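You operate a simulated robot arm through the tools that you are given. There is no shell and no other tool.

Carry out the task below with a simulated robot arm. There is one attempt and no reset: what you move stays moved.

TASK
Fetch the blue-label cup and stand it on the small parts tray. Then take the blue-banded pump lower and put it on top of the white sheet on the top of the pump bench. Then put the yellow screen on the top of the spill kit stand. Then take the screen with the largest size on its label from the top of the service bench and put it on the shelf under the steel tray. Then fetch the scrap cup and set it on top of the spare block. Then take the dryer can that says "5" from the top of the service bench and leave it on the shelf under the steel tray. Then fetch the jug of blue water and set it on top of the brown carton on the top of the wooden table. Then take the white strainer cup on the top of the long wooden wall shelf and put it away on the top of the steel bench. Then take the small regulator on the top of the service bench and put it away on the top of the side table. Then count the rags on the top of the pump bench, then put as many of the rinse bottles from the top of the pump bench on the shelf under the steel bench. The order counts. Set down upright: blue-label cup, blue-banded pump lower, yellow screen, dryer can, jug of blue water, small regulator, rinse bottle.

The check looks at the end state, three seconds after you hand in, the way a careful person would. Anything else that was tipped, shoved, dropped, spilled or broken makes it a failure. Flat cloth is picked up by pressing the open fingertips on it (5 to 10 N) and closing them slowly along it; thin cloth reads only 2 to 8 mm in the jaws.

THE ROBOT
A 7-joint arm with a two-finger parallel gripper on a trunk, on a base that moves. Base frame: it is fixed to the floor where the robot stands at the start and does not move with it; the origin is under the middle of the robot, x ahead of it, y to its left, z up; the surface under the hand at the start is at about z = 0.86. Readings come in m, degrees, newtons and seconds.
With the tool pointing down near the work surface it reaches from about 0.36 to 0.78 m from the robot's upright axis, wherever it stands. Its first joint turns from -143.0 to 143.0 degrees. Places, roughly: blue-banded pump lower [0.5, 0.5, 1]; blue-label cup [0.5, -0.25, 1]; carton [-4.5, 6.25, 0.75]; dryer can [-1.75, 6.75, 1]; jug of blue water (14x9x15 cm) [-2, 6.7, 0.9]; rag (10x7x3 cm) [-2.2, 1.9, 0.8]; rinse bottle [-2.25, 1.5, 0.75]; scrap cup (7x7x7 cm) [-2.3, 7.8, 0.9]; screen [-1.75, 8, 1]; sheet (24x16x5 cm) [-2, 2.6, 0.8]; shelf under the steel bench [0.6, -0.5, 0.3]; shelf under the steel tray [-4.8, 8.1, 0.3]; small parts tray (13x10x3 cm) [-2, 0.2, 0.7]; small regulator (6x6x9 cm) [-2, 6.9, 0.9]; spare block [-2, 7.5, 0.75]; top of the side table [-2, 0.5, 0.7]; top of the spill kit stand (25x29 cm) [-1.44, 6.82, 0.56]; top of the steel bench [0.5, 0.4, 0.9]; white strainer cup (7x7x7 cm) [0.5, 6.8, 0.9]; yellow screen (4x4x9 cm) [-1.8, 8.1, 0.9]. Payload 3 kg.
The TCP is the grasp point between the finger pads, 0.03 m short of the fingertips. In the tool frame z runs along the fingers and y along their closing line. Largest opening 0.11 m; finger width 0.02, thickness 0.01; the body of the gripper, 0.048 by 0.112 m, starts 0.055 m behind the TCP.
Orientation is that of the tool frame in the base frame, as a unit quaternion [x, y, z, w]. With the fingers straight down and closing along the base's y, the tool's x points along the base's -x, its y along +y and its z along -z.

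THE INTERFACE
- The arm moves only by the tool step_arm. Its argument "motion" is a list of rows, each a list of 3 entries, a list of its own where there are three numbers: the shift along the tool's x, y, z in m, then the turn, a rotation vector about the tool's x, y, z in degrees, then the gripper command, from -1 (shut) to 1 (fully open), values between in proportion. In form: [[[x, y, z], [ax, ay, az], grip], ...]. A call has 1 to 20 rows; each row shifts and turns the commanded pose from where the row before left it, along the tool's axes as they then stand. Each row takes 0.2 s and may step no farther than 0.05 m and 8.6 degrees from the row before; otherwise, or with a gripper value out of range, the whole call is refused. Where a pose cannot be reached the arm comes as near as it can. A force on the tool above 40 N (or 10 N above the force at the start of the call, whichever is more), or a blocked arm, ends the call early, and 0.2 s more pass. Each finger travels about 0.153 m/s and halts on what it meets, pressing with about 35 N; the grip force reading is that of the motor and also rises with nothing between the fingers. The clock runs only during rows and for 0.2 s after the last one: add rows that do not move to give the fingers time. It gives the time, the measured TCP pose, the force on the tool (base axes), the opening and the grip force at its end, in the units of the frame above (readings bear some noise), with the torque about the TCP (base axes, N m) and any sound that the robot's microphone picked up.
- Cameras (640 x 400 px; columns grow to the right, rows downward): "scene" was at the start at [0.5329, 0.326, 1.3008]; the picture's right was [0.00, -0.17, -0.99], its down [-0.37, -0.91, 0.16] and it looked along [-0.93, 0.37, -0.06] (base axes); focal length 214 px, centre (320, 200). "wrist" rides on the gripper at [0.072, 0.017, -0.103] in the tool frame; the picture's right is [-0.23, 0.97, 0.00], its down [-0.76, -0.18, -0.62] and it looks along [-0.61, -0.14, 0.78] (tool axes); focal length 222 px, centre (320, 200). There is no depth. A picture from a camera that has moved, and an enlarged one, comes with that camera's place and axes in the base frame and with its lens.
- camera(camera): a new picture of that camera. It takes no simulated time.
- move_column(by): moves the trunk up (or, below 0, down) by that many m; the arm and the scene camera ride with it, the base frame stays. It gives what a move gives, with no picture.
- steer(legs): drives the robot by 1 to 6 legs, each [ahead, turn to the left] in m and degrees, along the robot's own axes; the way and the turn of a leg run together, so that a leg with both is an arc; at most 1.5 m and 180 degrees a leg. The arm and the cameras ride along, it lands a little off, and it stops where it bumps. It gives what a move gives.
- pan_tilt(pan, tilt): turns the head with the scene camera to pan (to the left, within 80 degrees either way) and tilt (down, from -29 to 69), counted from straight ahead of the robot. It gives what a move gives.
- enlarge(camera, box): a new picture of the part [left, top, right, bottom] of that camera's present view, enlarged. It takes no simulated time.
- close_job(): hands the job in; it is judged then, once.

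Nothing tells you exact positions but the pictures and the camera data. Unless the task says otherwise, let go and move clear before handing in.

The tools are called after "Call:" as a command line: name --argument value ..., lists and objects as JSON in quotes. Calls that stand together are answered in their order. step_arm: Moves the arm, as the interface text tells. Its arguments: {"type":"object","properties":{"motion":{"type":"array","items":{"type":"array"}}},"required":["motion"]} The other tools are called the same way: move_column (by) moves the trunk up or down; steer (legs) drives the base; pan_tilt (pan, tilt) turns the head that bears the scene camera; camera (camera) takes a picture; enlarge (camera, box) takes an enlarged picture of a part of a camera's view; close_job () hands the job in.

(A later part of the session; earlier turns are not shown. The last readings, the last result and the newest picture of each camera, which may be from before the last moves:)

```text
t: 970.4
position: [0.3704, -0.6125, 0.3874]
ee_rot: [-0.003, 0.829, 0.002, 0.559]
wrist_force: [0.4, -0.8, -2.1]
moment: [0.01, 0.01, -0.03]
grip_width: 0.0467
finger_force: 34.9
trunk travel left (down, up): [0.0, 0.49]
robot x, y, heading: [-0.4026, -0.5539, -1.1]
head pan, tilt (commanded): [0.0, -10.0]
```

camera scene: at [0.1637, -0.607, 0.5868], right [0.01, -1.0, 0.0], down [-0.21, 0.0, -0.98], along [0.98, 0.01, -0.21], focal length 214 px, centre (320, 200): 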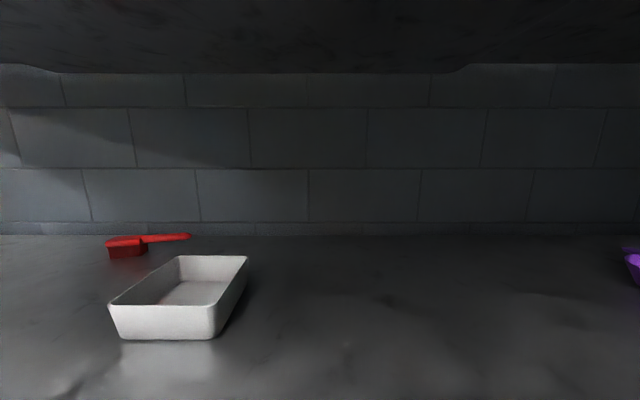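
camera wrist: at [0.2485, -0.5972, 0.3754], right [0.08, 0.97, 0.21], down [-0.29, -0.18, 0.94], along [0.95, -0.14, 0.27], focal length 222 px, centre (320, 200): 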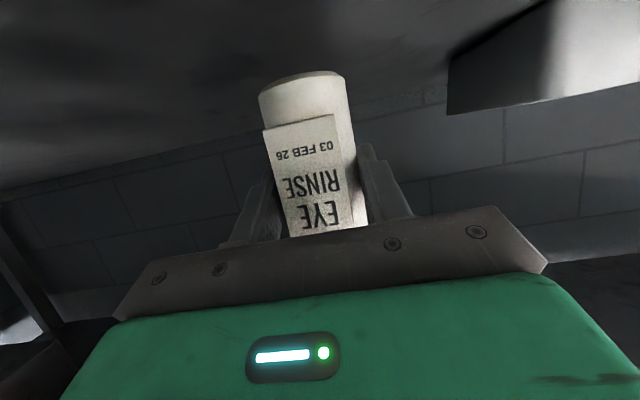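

Call:
step_arm --motion '[[[0.0028, 0, 0.0011], [0, 0, 0], -1], [[0, 0, 0], [0, 0, 0], -1]]'

Call:
step_arm --motion '[[[0.0028, 0, 0.0011], [0, 0, 0], -1], [[0, 0, 0], [0, 0, 0], -1]]'

```text
t: 971.0
position: [0.3702, -0.6122, 0.3852]
ee_rot: [-0.003, 0.83, 0.002, 0.558]
wrist_force: [-0.8, 0.1, -1.9]
moment: [-0.05, 0.0, 0.01]
grip_width: 0.0465
finger_force: 34.8
trunk travel left (down, up): [0.0, 0.49]
robot x, y, heading: [-0.4024, -0.5549, -1.0]
head pan, tilt (commanded): [0.0, -10.0]
```

```text
t: 971.6
position: [0.37, -0.6121, 0.3826]
ee_rot: [-0.003, 0.829, 0.002, 0.559]
wrist_force: [-0.4, -0.4, -1.6]
moment: [-0.01, 0.03, -0.01]
grip_width: 0.0466
finger_force: 35.4
trunk travel left (down, up): [0.0, 0.49]
robot x, y, heading: [-0.4051, -0.5523, -1.1]
head pan, tilt (commanded): [0.0, -10.0]
```

Call:
step_arm --motion '[[[0.0028, 0, 0.0011], [0, 0, 0], -1], [[0, 0, 0], [0, 0, 0], -1]]'

Call:
step_arm --motion '[[[0.0028, 0, 0.0011], [0, 0, 0], -1], [[0, 0, 0], [0, 0, 0], -1]]'

```text
t: 972.2
position: [0.371, -0.6126, 0.3816]
ee_rot: [-0.004, 0.828, 0.002, 0.561]
wrist_force: [0.2, 1.6, 17.7]
moment: [-0.08, 0.11, -0.03]
grip_width: 0.0464
finger_force: 35.0
trunk travel left (down, up): [0.0, 0.49]
robot x, y, heading: [-0.4048, -0.5547, -1.0]
head pan, tilt (commanded): [0.0, -10.0]
```

```text
t: 972.8
position: [0.3714, -0.6117, 0.3793]
ee_rot: [-0.003, 0.828, 0.002, 0.561]
wrist_force: [7.0, 1.9, 29.9]
moment: [-0.03, -0.44, -0.13]
grip_width: 0.0472
finger_force: 34.7
trunk travel left (down, up): [0.0, 0.49]
robot x, y, heading: [-0.4008, -0.5599, -1.2]
head pan, tilt (commanded): [0.0, -10.0]
```

Contact at z≈0.382. I ease off to near-zero force.

Call:
step_arm --motion '[[[-0.0032, 0, -0.0013], [0, 0, 0], -1], [[0, 0, 0], [0, 0, 0], -1]]'

Call:
enlarge --camera "wrist" --box '[220, 50, 420, 240]'

```text
t: 973.4
position: [0.3693, -0.6133, 0.38]
ee_rot: [-0.002, 0.83, 0.001, 0.558]
wrist_force: [2.3, 0.9, 15.6]
moment: [-0.04, -0.53, 0.05]
grip_width: 0.0466
finger_force: 35.7
trunk travel left (down, up): [0.0, 0.49]
robot x, y, heading: [-0.3995, -0.5536, -0.7]
head pan, tilt (commanded): [0.0, -10.0]
```

```text
2.11 times, centred on (320, 145) of wrist
camera zoom: at [0.2462, -0.5977, 0.3509], right [0.08, 0.97, 0.21], down [-0.29, -0.18, 0.94], along [0.95, -0.13, 0.27], focal length 468 px, centre (320, 316)
```

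zoom: 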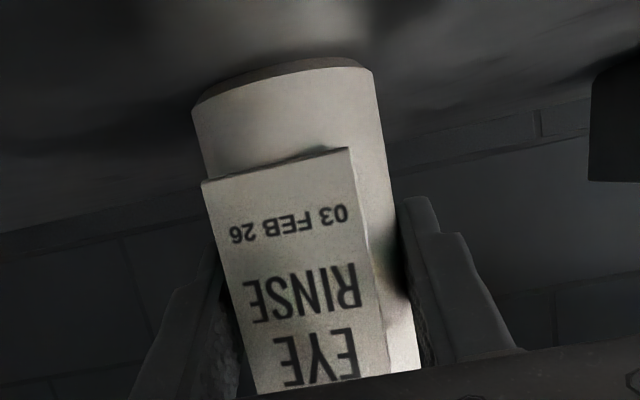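

Call:
step_arm --motion '[[[-0.0014, 0, -0.0006], [0, 0, 0], -1], [[0, 0, 0], [0, 0, 0], -1]]'

Call:
step_arm --motion '[[[0, 0, 0], [0, 0, 0], -0.17], [[0, 0, 0], [0, 0, 0], -0.12], [[0, 0, 0], [0, 0, 0], -0.05], [[0, 0, 0], [0, 0, 0], 0.1], [[0, 0, 0], [0, 0, 0], 0.3], [[0, 0, 0], [0, 0, 0], 0.45], [[0, 0, 0], [0, 0, 0], 0.45]]'

Call:
camera --camera "wrist"

```text
t: 974.0
position: [0.3681, -0.6124, 0.3788]
ee_rot: [-0.003, 0.831, 0.002, 0.557]
wrist_force: [-0.2, 0.2, 0.8]
moment: [-0.04, 0.0, -0.02]
grip_width: 0.0468
finger_force: 34.9
trunk travel left (down, up): [0.0, 0.49]
robot x, y, heading: [-0.4034, -0.5592, -1.3]
head pan, tilt (commanded): [0.0, -10.0]
```

```text
t: 975.6
position: [0.3697, -0.6125, 0.3809]
ee_rot: [-0.003, 0.829, 0.002, 0.559]
wrist_force: [-0.6, 0.6, -0.7]
moment: [-0.01, -0.01, -0.02]
grip_width: 0.08
finger_force: 0.0
trunk travel left (down, up): [0.0, 0.49]
robot x, y, heading: [-0.4019, -0.5552, -1.3]
head pan, tilt (commanded): [0.0, -10.0]
```

```text
taken
camera wrist: at [0.247, -0.5977, 0.3523], right [0.08, 0.97, 0.21], down [-0.29, -0.18, 0.94], along [0.95, -0.13, 0.27], focal length 222 px, centre (320, 200)
```

wrist: 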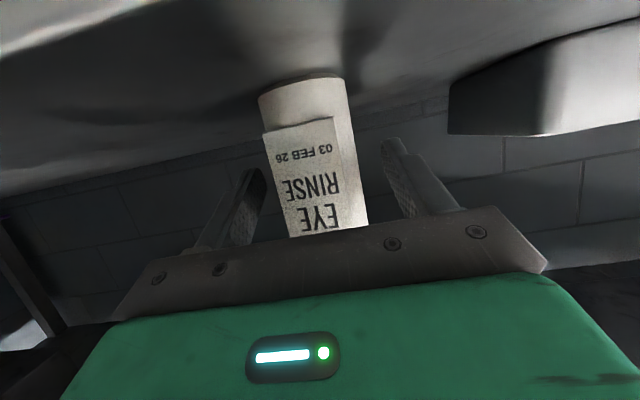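

The bottle stands on the shelf. I withdraw horizontally and reverse.

Call:
step_arm --motion '[[[0.0063, 0, -0.0154], [0, 0, 0], 0.45], [[0.0126, 0, -0.0309], [0, 0, 0], 0.45], [[0.0126, 0, -0.0309], [0, 0, 0], 0.45], [[0, 0, 0], [0, 0, 0], 0.45]]'

Call:
steer --legs '[[-0.45, 0]]'

Call:
camera --camera "scene"

```text
t: 976.6
position: [0.2864, -0.6114, 0.3815]
ee_rot: [-0.004, 0.83, 0.002, 0.558]
wrist_force: [0.0, -0.1, -0.3]
moment: [-0.01, -0.01, 0.02]
grip_width: 0.0798
finger_force: 0.1
trunk travel left (down, up): [0.0, 0.49]
robot x, y, heading: [-0.4002, -0.5571, -1.1]
head pan, tilt (commanded): [0.0, -10.0]
```

```text
t: 979.3
position: [-0.1613, -0.6032, 0.3809]
ee_rot: [-0.002, 0.829, 0.002, 0.559]
wrist_force: [0.1, -0.2, 0.3]
moment: [0.05, 0.02, 0.02]
grip_width: 0.0797
finger_force: 0.1
trunk travel left (down, up): [0.0, 0.49]
robot x, y, heading: [-0.8531, -0.5457, -1.1]
head pan, tilt (commanded): [0.0, -10.0]
```

```text
taken
camera scene: at [-0.1571, -0.6036, 0.5164], right [0.01, -1.0, 0.0], down [-0.21, 0.0, -0.98], along [0.98, 0.01, -0.21], focal length 214 px, centre (320, 200)
```

scene: 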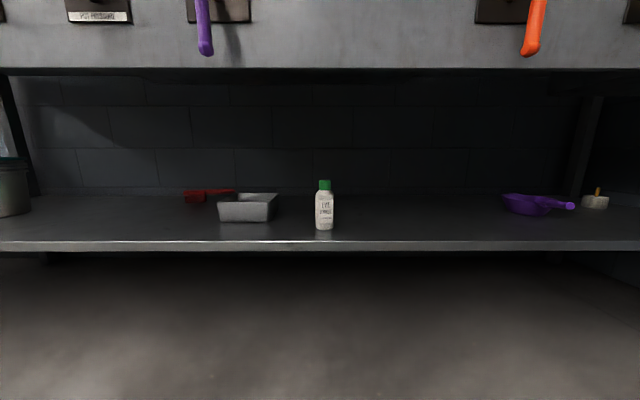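

Bottle 1 stands upright on the shelf. For the second I'll take the bottle at about (-2.0, 1.524), which is reachable from the east aisle. I raise the trunk and hand, then drive there.

Call:
move_column --by 0.2

Call:
step_arm --motion '[[[-0.0391, 0, -0.016], [0, 0, 0], 0.45], [[-0.0391, 0, -0.016], [0, 0, 0], 0.45], [[-0.0391, 0, -0.016], [0, 0, 0], 0.45], [[-0.0391, 0, -0.016], [0, 0, 0], 0.45], [[-0.0391, 0, -0.016], [0, 0, 0], 0.45], [[-0.0391, 0, -0.016], [0, 0, 0], 0.45], [[-0.0391, 0, -0.016], [0, 0, 0], 0.45], [[-0.0391, 0, -0.016], [0, 0, 0], 0.45], [[-0.0391, 0, -0.016], [0, 0, 0], 0.45], [[0, 0, 0], [0, 0, 0], 0.45]]'

Call:
steer --legs '[[0, 45], [0, 45]]'

Call:
camera --camera "scene"

```text
t: 981.5
position: [-0.1603, -0.6038, 0.5821]
ee_rot: [-0.002, 0.829, 0.001, 0.559]
wrist_force: [0.2, -0.9, 0.9]
moment: [0.0, 0.03, 0.01]
grip_width: 0.0795
finger_force: 0.1
trunk travel left (down, up): [-0.2, 0.29]
robot x, y, heading: [-0.85, -0.5441, -1.5]
head pan, tilt (commanded): [0.0, -10.0]
```

```text
t: 983.6
position: [-0.1614, -0.6009, 0.9615]
ee_rot: [-0.002, 0.83, 0.001, 0.558]
wrist_force: [0.5, 0.6, 0.1]
moment: [0.02, 0.0, -0.02]
grip_width: 0.0797
finger_force: 0.1
trunk travel left (down, up): [-0.2, 0.29]
robot x, y, heading: [-0.8471, -0.5456, -1.3]
head pan, tilt (commanded): [0.0, -10.0]
```

```text
t: 987.4
position: [-0.515, 0.0617, 0.962]
ee_rot: [-0.451, 0.696, 0.306, 0.468]
wrist_force: [0.2, 0.7, 0.0]
moment: [-0.02, -0.01, 0.03]
grip_width: 0.0798
finger_force: 0.1
trunk travel left (down, up): [-0.2, 0.29]
robot x, y, heading: [-0.8099, -0.5649, 66.5]
head pan, tilt (commanded): [0.0, -10.0]
stopped in leg 2: the robot was blocked; the commanded pose is now the measured one
```

```text
taken
camera scene: at [-0.5133, 0.0656, 1.0976], right [0.91, -0.41, 0.0], down [-0.09, -0.19, -0.98], along [0.4, 0.89, -0.21], focal length 214 px, centre (320, 200)
```

scene: 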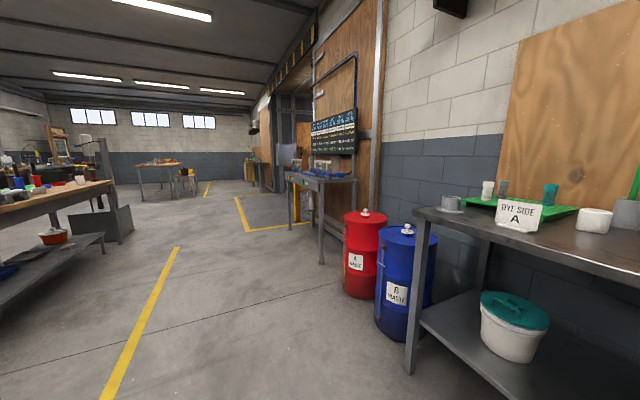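

Call:
steer --legs '[[0, 24]]'

Call:
steer --legs '[[1.2, 0], [0.85, 0]]'

Call:
steer --legs '[[0, 45], [0, 40]]'

Call:
camera --camera "scene"

```text
t: 989.0
position: [-0.7948, 0.1286, 0.9619]
ee_rot: [-0.585, 0.588, 0.394, 0.395]
wrist_force: [0.0, 0.4, -0.2]
moment: [-0.04, -0.01, 0.0]
grip_width: 0.0798
finger_force: 0.1
trunk travel left (down, up): [-0.2, 0.29]
robot x, y, heading: [-0.79, -0.5655, 89.9]
head pan, tilt (commanded): [0.0, -10.0]
```

```text
t: 999.2
position: [-0.7922, 2.1651, 0.9642]
ee_rot: [0.59, -0.583, -0.397, -0.392]
wrist_force: [0.4, -0.9, 0.2]
moment: [-0.02, -0.01, -0.02]
grip_width: 0.0796
finger_force: 0.0
trunk travel left (down, up): [-0.2, 0.29]
robot x, y, heading: [-0.7755, 1.471, 91.0]
head pan, tilt (commanded): [0.0, -10.0]
```

```text
t: 1002.8
position: [-1.4137, 1.7529, 0.9643]
ee_rot: [0.811, -0.173, -0.547, -0.115]
wrist_force: [0.1, 0.1, 0.1]
moment: [0.02, -0.03, 0.04]
grip_width: 0.0799
finger_force: 0.0
trunk travel left (down, up): [-0.2, 0.29]
robot x, y, heading: [-0.757, 1.5164, 158.0]
head pan, tilt (commanded): [0.0, -10.0]
stopped in leg 2: the robot was blocked; the commanded pose is now the measured one
```

```text
taken
camera scene: at [-1.4176, 1.7545, 1.0999], right [0.41, 0.91, 0.0], down [0.19, -0.09, -0.98], along [-0.89, 0.4, -0.21], focal length 214 px, centre (320, 200)
```

scene: 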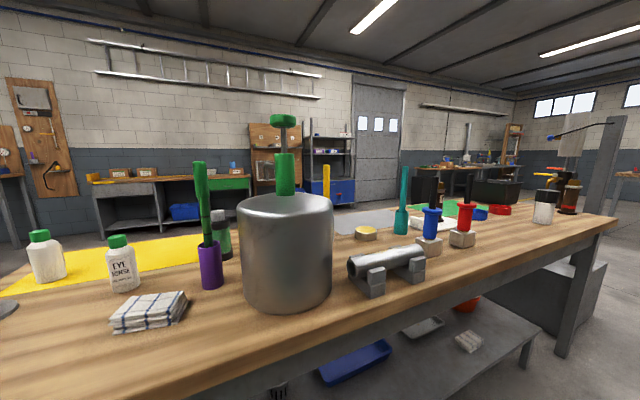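

Call:
steer --legs '[[0, 21]]'

Call:
pan_tilt --pan 0 --tilt 15

Call:
camera --camera "scene"

Call:
camera --camera "wrist"

```text
t: 1004.4
position: [-1.4559, 1.5065, 0.9638]
ee_rot: [0.829, -0.026, -0.559, -0.016]
wrist_force: [-0.8, 0.7, 1.2]
moment: [0.02, -0.01, 0.01]
grip_width: 0.0798
finger_force: 0.0
trunk travel left (down, up): [-0.2, 0.29]
robot x, y, heading: [-0.7563, 1.534, 178.7]
head pan, tilt (commanded): [0.0, -10.0]
```

```text
t: 1005.2
position: [-1.4556, 1.5083, 0.9645]
ee_rot: [0.829, -0.027, -0.559, -0.017]
wrist_force: [0.3, -0.1, -0.1]
moment: [-0.04, 0.01, 0.03]
grip_width: 0.0798
finger_force: 0.1
trunk travel left (down, up): [-0.2, 0.29]
robot x, y, heading: [-0.7581, 1.531, 178.5]
head pan, tilt (commanded): [0.0, 15.0]
```

```text
taken
camera scene: at [-1.4545, 1.5075, 1.0602], right [0.06, 1.0, 0.0], down [0.6, -0.04, -0.8], along [-0.8, 0.05, -0.6], focal length 214 px, centre (320, 200)
```

scene: 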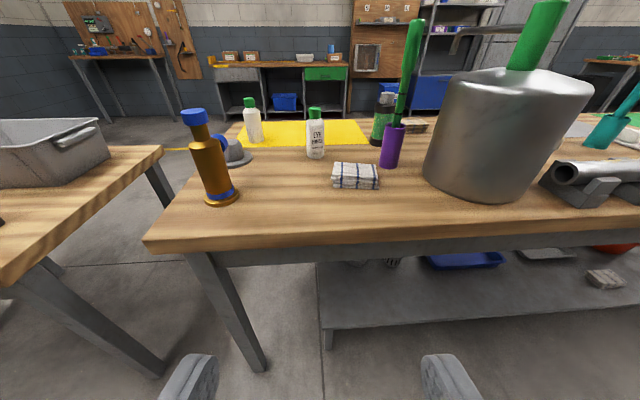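

```text
taken
camera wrist: at [-1.3339, 1.4821, 0.9358], right [-0.15, -0.97, 0.21], down [0.3, 0.16, 0.94], along [-0.94, 0.2, 0.27], focal length 222 px, centre (320, 200)
```

wrist: 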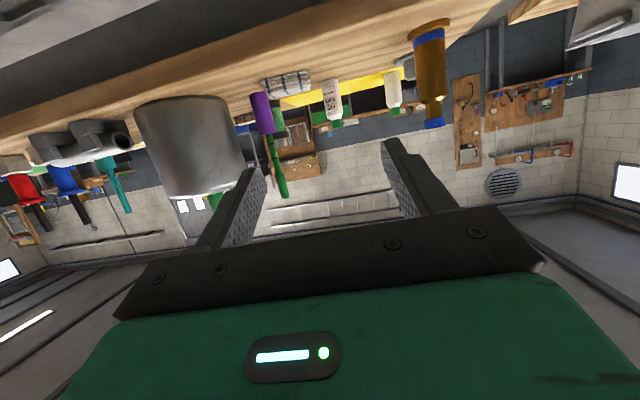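

The bottle is straight ahead at (-2.0, 1.53); the rag lies lower and slightly to the side. I drive 0.42 m closer and lower to the pre-grasp height.

Call:
steer --legs '[[0.42, 0]]'

Call:
camera --camera "scene"

Call:
camera --camera "wrist"

```text
t: 1007.8
position: [-1.8747, 1.5284, 0.9644]
ee_rot: [0.829, -0.032, -0.558, -0.02]
wrist_force: [-0.1, 0.0, 0.2]
moment: [0.02, 0.0, -0.01]
grip_width: 0.0799
finger_force: 0.0
trunk travel left (down, up): [-0.2, 0.29]
robot x, y, heading: [-1.1753, 1.5408, 177.8]
head pan, tilt (commanded): [0.0, 15.0]
```

```text
taken
camera scene: at [-1.8738, 1.5276, 1.0603], right [0.07, 1.0, 0.0], down [0.6, -0.05, -0.8], along [-0.8, 0.06, -0.6], focal length 214 px, centre (320, 200)
```

scene: 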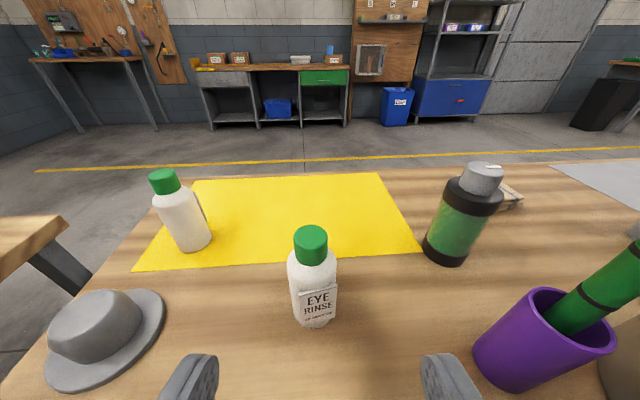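

```text
taken
camera wrist: at [-1.7534, 1.5008, 0.9359], right [-0.16, -0.96, 0.21], down [0.3, 0.16, 0.94], along [-0.94, 0.21, 0.27], focal length 222 px, centre (320, 200)
```

wrist: 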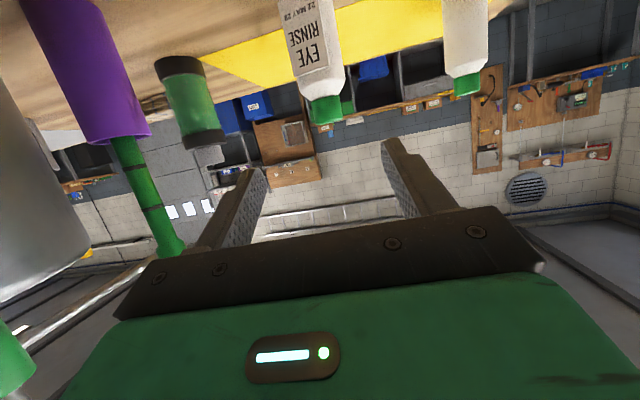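

Call:
step_arm --motion '[[[0.0233, 0.0042, 0.0143], [0, 0, 0], 0.45], [[0.0233, 0.0042, 0.0143], [0, 0, 0], 0.45], [[0, 0, 0.03], [0, 0, 0], 0.45], [[0, 0, 0.03], [0, 0, 0], 0.45], [[0, 0, 0], [0, 0, 0], 0.45]]'

Call:
camera --camera "scene"

Call:
camera --camera "wrist"

```text
t: 1009.0
position: [-1.9422, 1.5242, 0.8892]
ee_rot: [0.829, -0.031, -0.559, -0.019]
wrist_force: [0.5, 0.1, -0.2]
moment: [0.03, 0.02, 0.0]
grip_width: 0.0798
finger_force: 0.1
trunk travel left (down, up): [-0.2, 0.29]
robot x, y, heading: [-1.1777, 1.5426, 177.8]
head pan, tilt (commanded): [0.0, 15.0]
```

```text
taken
camera scene: at [-1.9401, 1.5239, 0.9833], right [0.07, 1.0, 0.0], down [0.6, -0.05, -0.8], along [-0.8, 0.06, -0.6], focal length 214 px, centre (320, 200)
```

scene: 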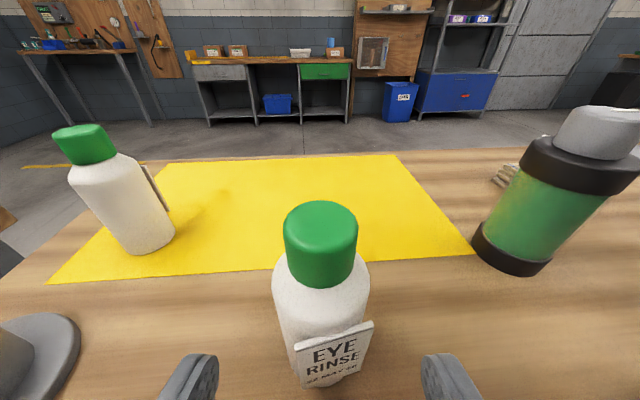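

```text
taken
camera wrist: at [-1.8197, 1.4971, 0.8589], right [-0.16, -0.96, 0.21], down [0.3, 0.16, 0.94], along [-0.94, 0.21, 0.27], focal length 222 px, centre (320, 200)
```

wrist: 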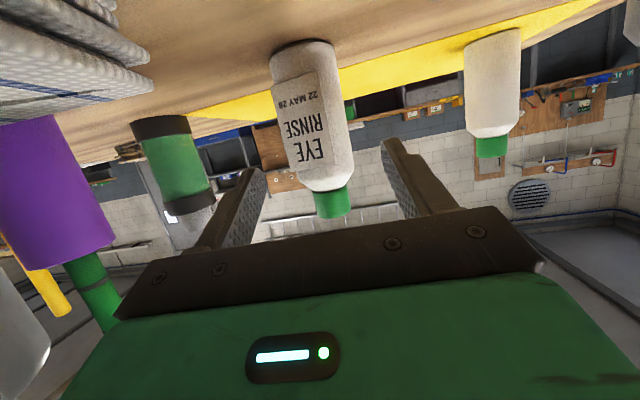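

Call:
step_arm --motion '[[[0, -0.001, 0.03], [0, 0, 0], 0.45], [[0, 0, 0.028], [0, 0, 0], 0.45], [[0, 0, 0], [0, 0, 0], 0.45]]'

Call:
camera --camera "wrist"

```text
t: 1009.8
position: [-1.9962, 1.5305, 0.865]
ee_rot: [0.828, -0.031, -0.559, -0.02]
wrist_force: [-0.4, 0.1, 0.8]
moment: [0.0, 0.04, 0.01]
grip_width: 0.08
finger_force: 0.0
trunk travel left (down, up): [-0.2, 0.29]
robot x, y, heading: [-1.1718, 1.5407, 178.2]
head pan, tilt (commanded): [0.0, 15.0]
```

```text
taken
camera wrist: at [-1.8738, 1.5027, 0.8367], right [-0.16, -0.96, 0.21], down [0.3, 0.16, 0.94], along [-0.94, 0.21, 0.27], focal length 222 px, centre (320, 200)
```

wrist: 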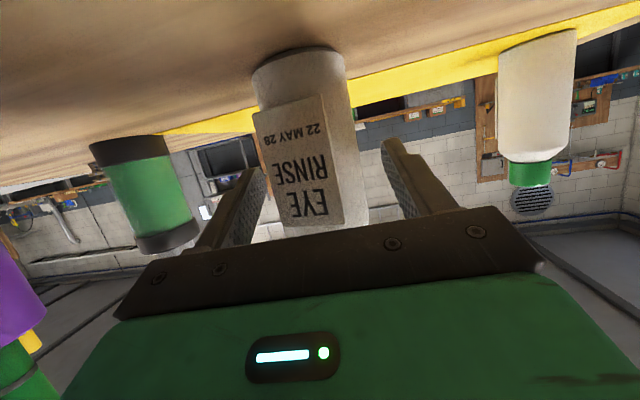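

Call:
step_arm --motion '[[[0, 0, 0], [0, 0, 0], 0.25], [[0, 0, 0], [0, 0, 0], 0.15], [[0, 0, 0], [0, 0, 0], 0.08], [[0, 0, 0], [0, 0, 0], 0.0], [[0, 0, 0], [0, 0, 0], -0.1], [[0, 0, 0], [0, 0, 0], -0.2], [[0, 0, 0], [0, 0, 0], -1], [[0, 0, 0], [0, 0, 0], -1]]'

Call:
camera --camera "wrist"

```text
t: 1011.6
position: [-1.9955, 1.5298, 0.8667]
ee_rot: [0.829, -0.031, -0.559, -0.019]
wrist_force: [-1.5, 0.1, 0.6]
moment: [0.03, 0.04, 0.01]
grip_width: 0.0467
finger_force: 35.8
trunk travel left (down, up): [-0.2, 0.29]
robot x, y, heading: [-1.175, 1.5411, 177.9]
head pan, tilt (commanded): [0.0, 15.0]
```

```text
taken
camera wrist: at [-1.8737, 1.5026, 0.8369], right [-0.16, -0.96, 0.21], down [0.3, 0.16, 0.94], along [-0.94, 0.21, 0.27], focal length 222 px, centre (320, 200)
```

wrist: 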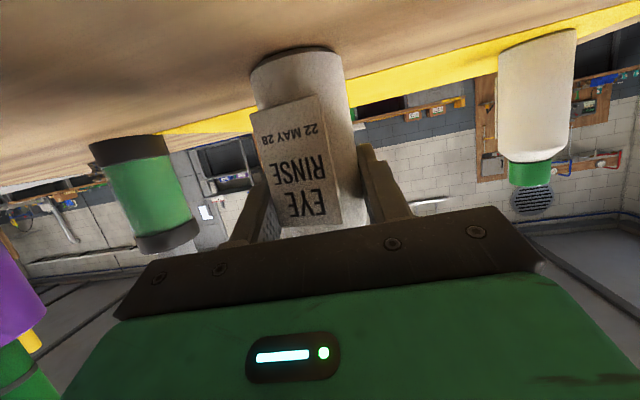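

Gripped. I lift straight up and reverse into the aisle.

Call:
step_arm --motion '[[[-0.014, 0, -0.0056], [0, 0, 0], -1], [[-0.028, 0, -0.0112], [0, 0, 0], -1], [[-0.0325, 0, -0.013], [0, 0, 0], -1], [[-0.0325, 0, -0.013], [0, 0, 0], -1], [[-0.0325, 0, -0.013], [0, 0, 0], -1], [[0, 0, 0], [0, 0, 0], -1]]'

Call:
camera --camera "scene"

Call:
camera --camera "wrist"

```text
t: 1013.0
position: [-1.9954, 1.5272, 1.0201]
ee_rot: [0.828, -0.032, -0.559, -0.02]
wrist_force: [0.9, 0.3, -1.0]
moment: [-0.01, -0.02, -0.04]
grip_width: 0.0467
finger_force: 35.2
trunk travel left (down, up): [-0.2, 0.29]
robot x, y, heading: [-1.176, 1.5436, 177.9]
head pan, tilt (commanded): [0.0, 15.0]
```

```text
taken
camera scene: at [-1.995, 1.5278, 1.1158], right [0.07, 1.0, 0.0], down [0.6, -0.05, -0.8], along [-0.8, 0.06, -0.6], focal length 214 px, centre (320, 200)
```

scene: 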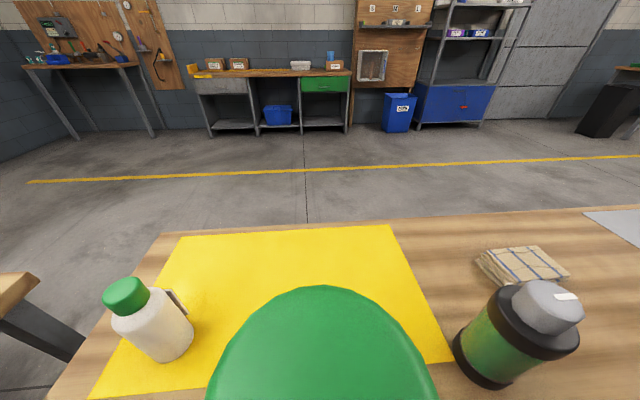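

```text
taken
camera wrist: at [-1.8746, 1.5011, 0.9914], right [-0.16, -0.96, 0.21], down [0.3, 0.16, 0.94], along [-0.94, 0.21, 0.27], focal length 222 px, centre (320, 200)
```

wrist: 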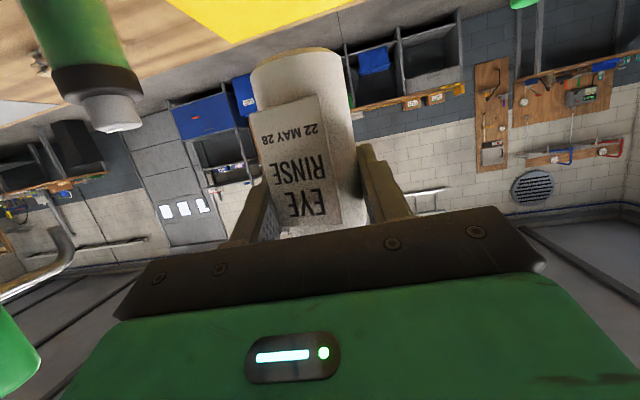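

Call:
steer --legs '[[-0.45, 0]]'

Call:
step_arm --motion '[[[0.0139, 0, -0.0347], [0, 0, 0], -1], [[0.0139, 0, -0.0347], [0, 0, 0], -1], [[0.0139, 0, -0.0347], [0, 0, 0], -1], [[0.0139, 0, -0.0347], [0, 0, 0], -1], [[0, 0, 0], [0, 0, 0], -1]]'

Call:
steer --legs '[[0, 30]]'

Call:
steer --legs '[[0, 30]]'

Call:
steer --legs '[[0, 30]]'

```text
t: 1015.7
position: [-1.5499, 1.5163, 1.0189]
ee_rot: [0.828, -0.033, -0.559, -0.021]
wrist_force: [0.0, 0.2, -1.4]
moment: [-0.01, -0.02, -0.02]
grip_width: 0.0463
finger_force: 35.2
trunk travel left (down, up): [-0.2, 0.29]
robot x, y, heading: [-0.7291, 1.5277, 177.5]
head pan, tilt (commanded): [0.0, 15.0]
```

```text
t: 1016.9
position: [-1.4, 1.5024, 1.0203]
ee_rot: [0.829, -0.033, -0.558, -0.021]
wrist_force: [0.5, 0.4, -1.8]
moment: [0.04, 0.02, -0.01]
grip_width: 0.0465
finger_force: 34.7
trunk travel left (down, up): [-0.2, 0.29]
robot x, y, heading: [-0.7288, 1.5263, 177.7]
head pan, tilt (commanded): [0.0, 15.0]
```

```text
t: 1018.8
position: [-1.3008, 1.1795, 1.02]
ee_rot: [0.81, 0.177, -0.546, 0.121]
wrist_force: [-0.2, 0.0, -2.0]
moment: [0.04, -0.02, 0.02]
grip_width: 0.0466
finger_force: 35.3
trunk travel left (down, up): [-0.2, 0.29]
robot x, y, heading: [-0.7352, 1.5485, -153.1]
head pan, tilt (commanded): [0.0, 15.0]
```

```text
t: 1020.7
position: [-1.0434, 0.9456, 1.0204]
ee_rot: [0.737, 0.38, -0.496, 0.257]
wrist_force: [-1.2, 0.5, -1.4]
moment: [0.02, -0.02, 0.0]
grip_width: 0.0466
finger_force: 34.6
trunk travel left (down, up): [-0.2, 0.29]
robot x, y, heading: [-0.7562, 1.5571, -123.2]
head pan, tilt (commanded): [0.0, 15.0]
```

```text
t: 1022.6
position: [-0.7016, 0.8799, 1.0192]
ee_rot: [0.615, 0.557, -0.413, 0.376]
wrist_force: [0.3, 1.0, -1.6]
moment: [0.01, 0.01, -0.02]
grip_width: 0.0462
finger_force: 35.7
trunk travel left (down, up): [-0.2, 0.29]
robot x, y, heading: [-0.7796, 1.5537, -93.6]
head pan, tilt (commanded): [0.0, 15.0]
```

Call:
steer --legs '[[1.2, 0], [1.0, 0]]'

Call:
steer --legs '[[0, 31]]'

Call:
steer --legs '[[0, 31]]'

Call:
steer --legs '[[0, 30]]'

Call:
pan_tilt --pan 0 --tilt -10

Call:
camera --camera "scene"

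Call:
camera --camera "wrist"

```text
t: 1033.6
position: [-0.8087, -1.3349, 1.0225]
ee_rot: [0.609, 0.562, -0.41, 0.381]
wrist_force: [0.2, -0.6, -2.1]
moment: [0.04, -0.04, -0.02]
grip_width: 0.0467
finger_force: 34.6
trunk travel left (down, up): [-0.2, 0.29]
robot x, y, heading: [-0.8975, -0.6637, -92.6]
head pan, tilt (commanded): [0.0, 15.0]
```

```text
t: 1035.5
position: [-0.4735, -1.1892, 1.023]
ee_rot: [0.438, 0.704, -0.294, 0.476]
wrist_force: [0.4, -0.8, -1.7]
moment: [-0.01, 0.03, -0.02]
grip_width: 0.047
finger_force: 34.8
trunk travel left (down, up): [-0.2, 0.29]
robot x, y, heading: [-0.9116, -0.67, -61.2]
head pan, tilt (commanded): [0.0, 15.0]
```

```text
t: 1037.5
position: [-0.2682, -0.8907, 1.0231]
ee_rot: [0.232, 0.796, -0.155, 0.537]
wrist_force: [-0.8, -0.4, -1.7]
moment: [0.0, -0.01, 0.0]
grip_width: 0.0464
finger_force: 34.8
trunk travel left (down, up): [-0.2, 0.29]
robot x, y, heading: [-0.9251, -0.6917, -29.9]
head pan, tilt (commanded): [0.0, 15.0]
```

```text
t: 1039.4
position: [-0.2544, -0.5329, 1.0237]
ee_rot: [0.017, 0.829, -0.01, 0.559]
wrist_force: [-0.6, -0.2, -1.3]
moment: [-0.05, 0.02, 0.02]
grip_width: 0.0468
finger_force: 34.5
trunk travel left (down, up): [-0.2, 0.29]
robot x, y, heading: [-0.9198, -0.7145, -0.2]
head pan, tilt (commanded): [0.0, 15.0]
```

```text
t: 1040.3
position: [-0.2548, -0.5335, 1.024]
ee_rot: [0.017, 0.829, -0.01, 0.559]
wrist_force: [-0.4, 0.2, -1.5]
moment: [0.03, 0.02, -0.02]
grip_width: 0.0464
finger_force: 35.2
trunk travel left (down, up): [-0.2, 0.29]
robot x, y, heading: [-0.9219, -0.7106, -0.2]
head pan, tilt (commanded): [0.0, -10.0]
```

```text
taken
camera scene: at [-0.2513, -0.5343, 1.1592], right [-0.04, -1.0, 0.0], down [-0.21, 0.01, -0.98], along [0.98, -0.04, -0.21], focal length 214 px, centre (320, 200)
```

scene: 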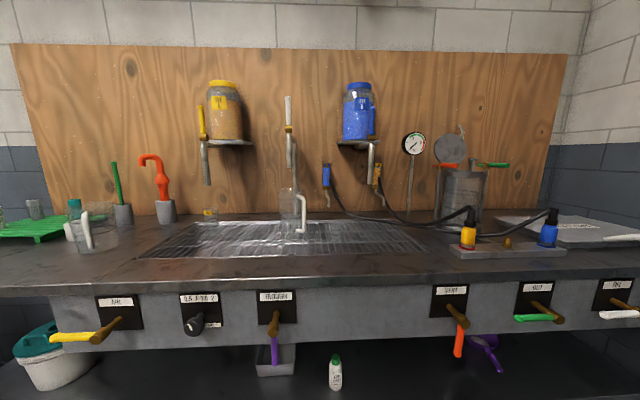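

```text
taken
camera wrist: at [-0.3773, -0.5125, 0.9949], right [0.12, 0.97, 0.21], down [-0.3, -0.17, 0.94], along [0.95, -0.18, 0.27], focal length 222 px, centre (320, 200)
```

wrist: 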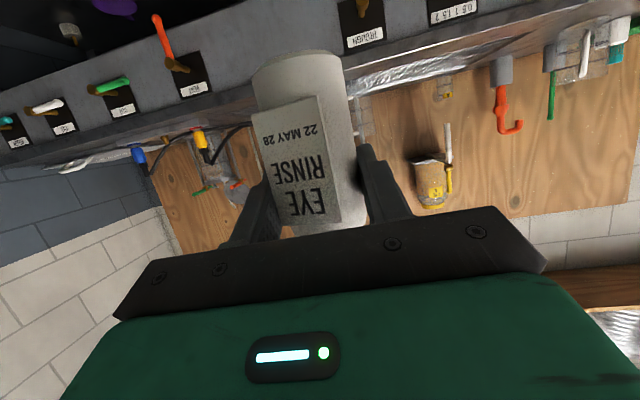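

Bottle 1 is visible on the shelf. I lower the trunk and bring the second bottle down in front of the bench at y≈-0.77.

Call:
move_column --by -0.2

Call:
step_arm --motion '[[[0.0268, -0.0212, 0.0219], [0, 0, 0], -1], [[0.0268, -0.0212, 0.0219], [0, 0, 0], -1], [[0.0268, -0.0212, 0.0219], [0, 0, 0], -1], [[0.0268, -0.0212, 0.0219], [0, 0, 0], -1], [[0.0268, -0.0212, 0.0219], [0, 0, 0], -1], [[0.0268, -0.0212, 0.0219], [0, 0, 0], -1], [[0.0268, -0.0212, 0.0219], [0, 0, 0], -1], [[0.0268, -0.0212, 0.0219], [0, 0, 0], -1], [[0.0268, -0.0212, 0.0219], [0, 0, 0], -1], [[0.0268, -0.0212, 0.0219], [0, 0, 0], -1], [[0.0268, -0.0212, 0.0219], [0, 0, 0], -1], [[0, 0, 0], [0, 0, 0], -1]]'

Call:
camera --camera "scene"

```text
t: 1042.5
position: [-0.2563, -0.5331, 0.8236]
ee_rot: [0.017, 0.829, -0.009, 0.559]
wrist_force: [0.1, -0.9, -2.2]
moment: [-0.01, 0.02, -0.01]
grip_width: 0.0463
finger_force: 34.9
trunk travel left (down, up): [0.0, 0.49]
robot x, y, heading: [-0.9238, -0.7114, -0.0]
head pan, tilt (commanded): [0.0, -10.0]
```

```text
t: 1045.0
position: [-0.1477, -0.7709, 0.4597]
ee_rot: [0.016, 0.829, -0.009, 0.559]
wrist_force: [0.0, -0.4, -1.6]
moment: [0.01, 0.01, 0.0]
grip_width: 0.0465
finger_force: 34.8
trunk travel left (down, up): [0.0, 0.49]
robot x, y, heading: [-0.9254, -0.7116, -0.4]
head pan, tilt (commanded): [0.0, -10.0]
```

```text
taken
camera scene: at [-0.1441, -0.7715, 0.5949], right [-0.04, -1.0, 0.0], down [-0.21, 0.01, -0.98], along [0.98, -0.04, -0.21], focal length 214 px, centre (320, 200)
```

scene: 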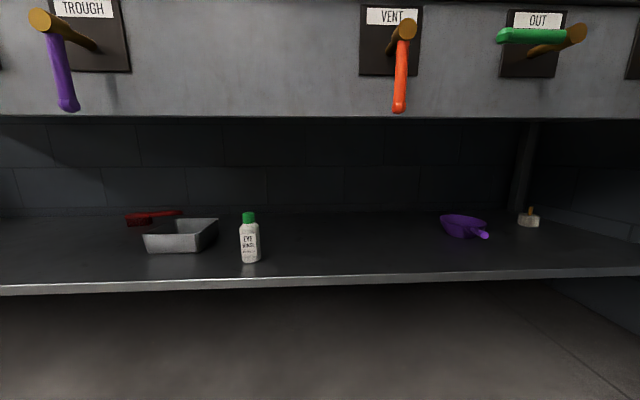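

Call:
step_arm --motion '[[[0, 0.015, 0], [0, 0, 0], -1], [[0, 0, 0], [0, 0, 0], -1]]'

Call:
steer --legs '[[0.3, 0]]'

Call:
steer --legs '[[0.13, 0]]'

Call:
camera --camera "scene"

Call:
camera --camera "wrist"

```text
t: 1045.7
position: [-0.1489, -0.7543, 0.4579]
ee_rot: [0.018, 0.829, -0.01, 0.559]
wrist_force: [0.5, 0.9, -0.6]
moment: [-0.01, 0.0, -0.01]
grip_width: 0.0467
finger_force: 35.0
trunk travel left (down, up): [0.0, 0.49]
robot x, y, heading: [-0.9238, -0.7134, -0.3]
head pan, tilt (commanded): [0.0, -10.0]
```

```text
t: 1047.7
position: [0.152, -0.7533, 0.4575]
ee_rot: [0.016, 0.829, -0.009, 0.559]
wrist_force: [-0.7, 0.0, -2.2]
moment: [0.02, 0.03, 0.04]
grip_width: 0.0465
finger_force: 34.8
trunk travel left (down, up): [0.0, 0.49]
robot x, y, heading: [-0.619, -0.7169, 0.1]
head pan, tilt (commanded): [0.0, -10.0]
```

```text
t: 1049.0
position: [0.2881, -0.7556, 0.4597]
ee_rot: [0.017, 0.829, -0.009, 0.559]
wrist_force: [0.1, 0.1, -0.9]
moment: [0.01, 0.03, -0.03]
grip_width: 0.0465
finger_force: 34.6
trunk travel left (down, up): [0.0, 0.49]
robot x, y, heading: [-0.4852, -0.7168, -0.2]
head pan, tilt (commanded): [0.0, -10.0]
```

```text
taken
camera scene: at [0.2925, -0.756, 0.5944], right [-0.04, -1.0, 0.0], down [-0.21, 0.01, -0.98], along [0.98, -0.04, -0.21], focal length 214 px, centre (320, 200)
```

scene: 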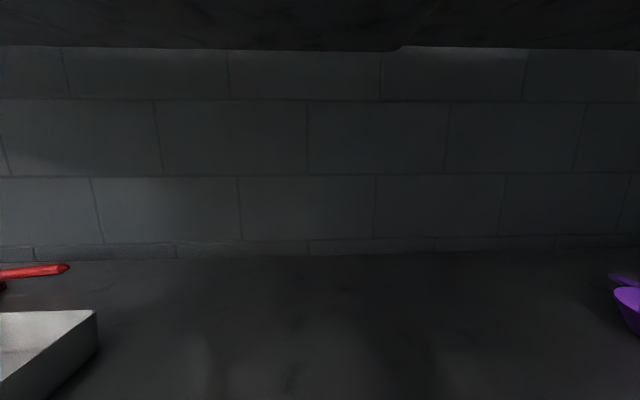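

```text
taken
camera wrist: at [0.1663, -0.7345, 0.4301], right [0.12, 0.97, 0.21], down [-0.3, -0.17, 0.94], along [0.95, -0.18, 0.27], focal length 222 px, centre (320, 200)
```

wrist: 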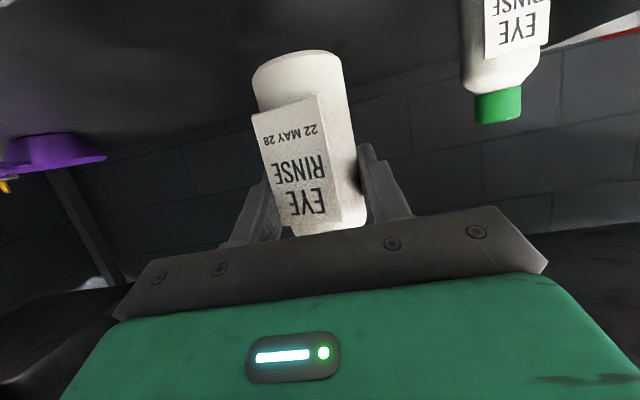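

Call:
steer --legs '[[0.08, 0]]'

Call:
step_arm --motion '[[[0.0232, 0, 0.0094], [0, 0, 0], -1], [[0.0139, 0, 0.0056], [0, 0, 0], -1], [[0.0093, 0, 0.0038], [0, 0, 0], -1], [[0, 0, 0], [0, 0, 0], -1]]'

Call:
camera --camera "wrist"

```text
t: 1050.1
position: [0.3694, -0.7545, 0.4593]
ee_rot: [0.017, 0.829, -0.01, 0.559]
wrist_force: [-0.5, -0.2, -2.7]
moment: [-0.02, 0.01, -0.03]
grip_width: 0.0465
finger_force: 34.9
trunk travel left (down, up): [0.0, 0.49]
robot x, y, heading: [-0.4087, -0.7127, -0.3]
head pan, tilt (commanded): [0.0, -10.0]
```

```text
t: 1051.1
position: [0.3682, -0.7532, 0.4087]
ee_rot: [0.016, 0.829, -0.009, 0.559]
wrist_force: [-1.0, 0.7, -2.3]
moment: [-0.01, -0.01, 0.01]
grip_width: 0.0465
finger_force: 34.9
trunk travel left (down, up): [0.0, 0.49]
robot x, y, heading: [-0.4071, -0.7142, -0.4]
head pan, tilt (commanded): [0.0, -10.0]
```

```text
taken
camera wrist: at [0.2463, -0.7348, 0.3806], right [0.12, 0.97, 0.21], down [-0.3, -0.17, 0.94], along [0.95, -0.18, 0.27], focal length 222 px, centre (320, 200)
```

wrist: 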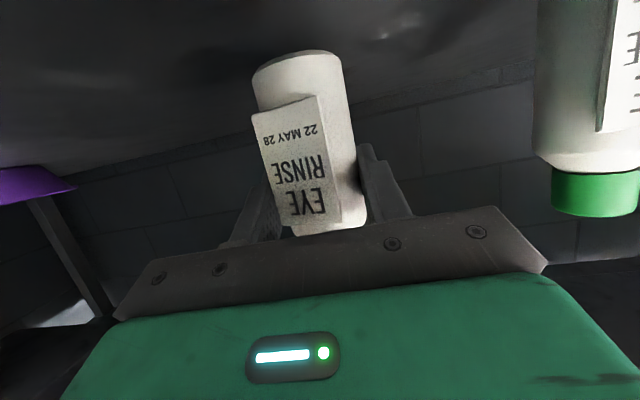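

Call:
step_arm --motion '[[[0.0046, 0, 0.0019], [0, 0, 0], -1], [[0, 0, 0], [0, 0, 0], -1]]'

Call:
step_arm --motion '[[[0.0046, 0, 0.0019], [0, 0, 0], -1], [[0, 0, 0], [0, 0, 0], -1]]'

Call:
step_arm --motion '[[[0.0028, 0, 0.0011], [0, 0, 0], -1], [[0, 0, 0], [0, 0, 0], -1]]'

```text
t: 1051.7
position: [0.3694, -0.7551, 0.4037]
ee_rot: [0.016, 0.829, -0.008, 0.559]
wrist_force: [0.8, -0.6, -1.9]
moment: [0.0, 0.05, -0.01]
grip_width: 0.0464
finger_force: 34.9
trunk travel left (down, up): [0.0, 0.49]
robot x, y, heading: [-0.4052, -0.717, -0.2]
head pan, tilt (commanded): [0.0, -10.0]
```

```text
t: 1052.3
position: [0.3699, -0.7548, 0.3984]
ee_rot: [0.017, 0.829, -0.009, 0.559]
wrist_force: [-1.0, 0.5, -1.4]
moment: [0.04, 0.02, 0.01]
grip_width: 0.0464
finger_force: 35.2
trunk travel left (down, up): [0.0, 0.49]
robot x, y, heading: [-0.4054, -0.7137, -0.3]
head pan, tilt (commanded): [0.0, -10.0]
```

```text
t: 1052.9
position: [0.3689, -0.7554, 0.3974]
ee_rot: [0.016, 0.829, -0.008, 0.559]
wrist_force: [-0.1, 0.2, -0.8]
moment: [-0.03, 0.03, -0.04]
grip_width: 0.0465
finger_force: 34.8
trunk travel left (down, up): [0.0, 0.49]
robot x, y, heading: [-0.4038, -0.7123, -0.1]
head pan, tilt (commanded): [0.0, -10.0]
```

Call:
step_arm --motion '[[[0.0028, 0, 0.0011], [0, 0, 0], -1], [[0, 0, 0], [0, 0, 0], -1]]'

Call:
step_arm --motion '[[[0.0019, 0, 0.0008], [0, 0, 0], -1], [[0, 0, 0], [0, 0, 0], -1]]'

```text
t: 1053.5
position: [0.3691, -0.7543, 0.3938]
ee_rot: [0.016, 0.829, -0.008, 0.56]
wrist_force: [0.7, 0.3, -1.6]
moment: [-0.01, 0.0, -0.01]
grip_width: 0.0465
finger_force: 34.7
trunk travel left (down, up): [0.0, 0.49]
robot x, y, heading: [-0.407, -0.7123, -0.2]
head pan, tilt (commanded): [0.0, -10.0]
```

```text
t: 1054.1
position: [0.3693, -0.7548, 0.3912]
ee_rot: [0.016, 0.829, -0.008, 0.56]
wrist_force: [1.1, -1.0, -1.8]
moment: [0.02, 0.04, 0.01]
grip_width: 0.0464
finger_force: 35.5
trunk travel left (down, up): [0.0, 0.49]
robot x, y, heading: [-0.4045, -0.7166, -0.0]
head pan, tilt (commanded): [0.0, -10.0]
```

Call:
step_arm --motion '[[[0.0019, 0, 0.0008], [0, 0, 0], -1], [[0, 0, 0], [0, 0, 0], -1]]'

Call:
step_arm --motion '[[[0.0019, 0, 0.0008], [0, 0, 0], -1], [[0, 0, 0], [0, 0, 0], -1]]'

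```text
t: 1054.7
position: [0.3698, -0.7548, 0.3913]
ee_rot: [0.016, 0.828, -0.009, 0.56]
wrist_force: [-1.8, -0.9, 4.1]
moment: [-0.05, -0.07, -0.02]
grip_width: 0.0465
finger_force: 35.1
trunk travel left (down, up): [0.0, 0.49]
robot x, y, heading: [-0.4054, -0.7142, -0.5]
head pan, tilt (commanded): [0.0, -10.0]
```

```text
t: 1055.3
position: [0.3694, -0.7543, 0.3909]
ee_rot: [0.016, 0.828, -0.009, 0.561]
wrist_force: [-1.8, 1.7, 23.6]
moment: [0.14, 0.15, -0.02]
grip_width: 0.0465
finger_force: 34.7
trunk travel left (down, up): [0.0, 0.49]
robot x, y, heading: [-0.4075, -0.7124, 0.0]
head pan, tilt (commanded): [0.0, -10.0]
```

The second bottle is on the shelf. I ease off to near zero and release slowly.

Call:
step_arm --motion '[[[-0.0021, 0, -0.0009], [0, 0, 0], -1], [[0, 0, 0], [0, 0, 0], -1]]'

Call:
step_arm --motion '[[[0, 0, 0], [0, 0, 0], -0.17], [[0, 0, 0], [0, 0, 0], -0.12], [[0, 0, 0], [0, 0, 0], -0.05], [[0, 0, 0], [0, 0, 0], 0.1], [[0, 0, 0], [0, 0, 0], 0.3], [[0, 0, 0], [0, 0, 0], 0.4], [[0, 0, 0], [0, 0, 0], 0.4]]'

Call:
camera --camera "wrist"

```text
t: 1055.9
position: [0.3687, -0.7546, 0.391]
ee_rot: [0.016, 0.828, -0.009, 0.56]
wrist_force: [5.4, -0.3, 13.6]
moment: [0.01, -0.61, 0.0]
grip_width: 0.0463
finger_force: 35.1
trunk travel left (down, up): [0.0, 0.49]
robot x, y, heading: [-0.4036, -0.7102, -0.3]
head pan, tilt (commanded): [0.0, -10.0]
```

```text
t: 1057.5
position: [0.3699, -0.7548, 0.3898]
ee_rot: [0.017, 0.829, -0.01, 0.559]
wrist_force: [-0.3, -0.3, 0.1]
moment: [0.0, 0.0, 0.03]
grip_width: 0.0773
finger_force: 0.1
trunk travel left (down, up): [0.0, 0.49]
robot x, y, heading: [-0.4094, -0.7126, -0.4]
head pan, tilt (commanded): [0.0, -10.0]
```

```text
taken
camera wrist: at [0.2471, -0.7347, 0.3608], right [0.12, 0.97, 0.21], down [-0.3, -0.17, 0.94], along [0.95, -0.18, 0.27], focal length 222 px, centre (320, 200)
```

wrist: 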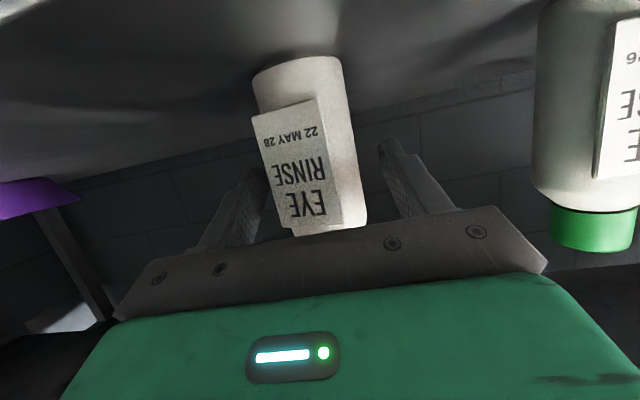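

Both bottles stand. I withdraw straight back with the arm and then reverse.

Call:
step_arm --motion '[[[0.0056, -0.0006, -0.0139], [0, 0, 0], 0.4], [[0.0113, -0.0012, -0.0278], [0, 0, 0], 0.4], [[0.0113, -0.0012, -0.0278], [0, 0, 0], 0.4], [[0.0056, -0.0006, -0.0139], [0, 0, 0], 0.4], [[0, 0, 0], [0, 0, 0], 0.4]]'

Call:
steer --legs '[[-0.5, 0]]'

Call:
camera --camera "scene"

Call:
enlarge --camera "scene" --box '[180, 140, 420, 300]'

```text
t: 1058.7
position: [0.2789, -0.7554, 0.3905]
ee_rot: [0.016, 0.829, -0.009, 0.559]
wrist_force: [-0.1, -0.2, 0.4]
moment: [-0.05, -0.03, -0.02]
grip_width: 0.077
finger_force: 0.0
trunk travel left (down, up): [0.0, 0.49]
robot x, y, heading: [-0.4075, -0.7125, -0.3]
head pan, tilt (commanded): [0.0, -10.0]
```

```text
t: 1061.6
position: [-0.2127, -0.7533, 0.3906]
ee_rot: [0.016, 0.829, -0.009, 0.559]
wrist_force: [0.5, 0.3, 0.4]
moment: [0.0, 0.01, 0.02]
grip_width: 0.0773
finger_force: 0.2
trunk travel left (down, up): [0.0, 0.49]
robot x, y, heading: [-0.8962, -0.717, 0.0]
head pan, tilt (commanded): [0.0, -10.0]
```

```text
taken
camera scene: at [-0.2093, -0.754, 0.526], right [-0.04, -1.0, 0.0], down [-0.21, 0.01, -0.98], along [0.98, -0.03, -0.21], focal length 214 px, centre (320, 200)
```

scene: 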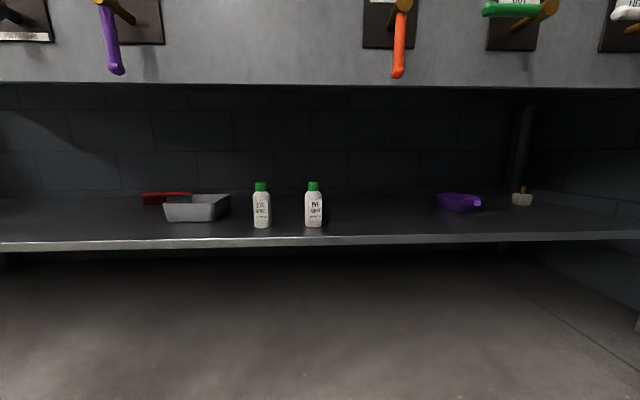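

```text
2.50 times, centred on (300, 220) of scene
camera zoom: at [-0.2093, -0.754, 0.526], right [-0.04, -1.0, 0.0], down [-0.21, 0.01, -0.98], along [0.98, -0.03, -0.21], focal length 536 px, centre (370, 150)
```

zoom: 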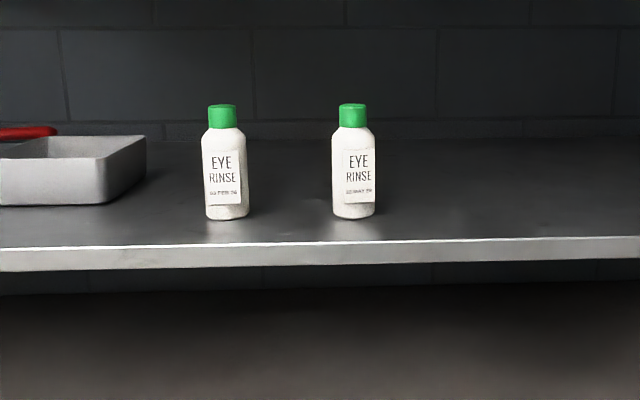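

Both rinse bottles stand upright on the shelf. Before handing in I want to double-check the rag count with a closer look, so I raise up and drive back to the pump bench.

Call:
move_column --by 0.45

Call:
step_arm --motion '[[[-0.0391, 0, -0.016], [0, 0, 0], 0.4], [[-0.0391, 0, -0.016], [0, 0, 0], 0.4], [[-0.0391, 0, -0.016], [0, 0, 0], 0.4], [[-0.0391, 0, -0.016], [0, 0, 0], 0.4], [[-0.0391, 0, -0.016], [0, 0, 0], 0.4], [[-0.0391, 0, -0.016], [0, 0, 0], 0.4], [[-0.0391, 0, -0.016], [0, 0, 0], 0.4], [[-0.0391, 0, -0.016], [0, 0, 0], 0.4], [[0, 0, 0], [0, 0, 0], 0.4]]'

Call:
steer --legs '[[0, 45], [0, 45]]'

```text
refused: 0.45 is not a number from -0.4 to 0.4
```

```text
t: 1063.6
position: [-0.2183, -0.7535, 0.7322]
ee_rot: [0.016, 0.829, -0.009, 0.559]
wrist_force: [1.1, 0.2, -0.3]
moment: [0.03, -0.03, 0.0]
grip_width: 0.077
finger_force: 0.0
trunk travel left (down, up): [0.0, 0.49]
robot x, y, heading: [-0.8961, -0.7168, -0.0]
head pan, tilt (commanded): [0.0, -10.0]
```

```text
t: 1067.3
position: [-0.5683, -0.1121, 0.7318]
ee_rot: [-0.43, 0.709, 0.291, 0.477]
wrist_force: [0.4, 0.2, 0.3]
moment: [0.0, 0.01, -0.01]
grip_width: 0.077
finger_force: 0.1
trunk travel left (down, up): [0.0, 0.49]
robot x, y, heading: [-0.8572, -0.7355, 66.5]
head pan, tilt (commanded): [0.0, -10.0]
stopped in leg 2: the robot was blocked; the commanded pose is now the measured one
```

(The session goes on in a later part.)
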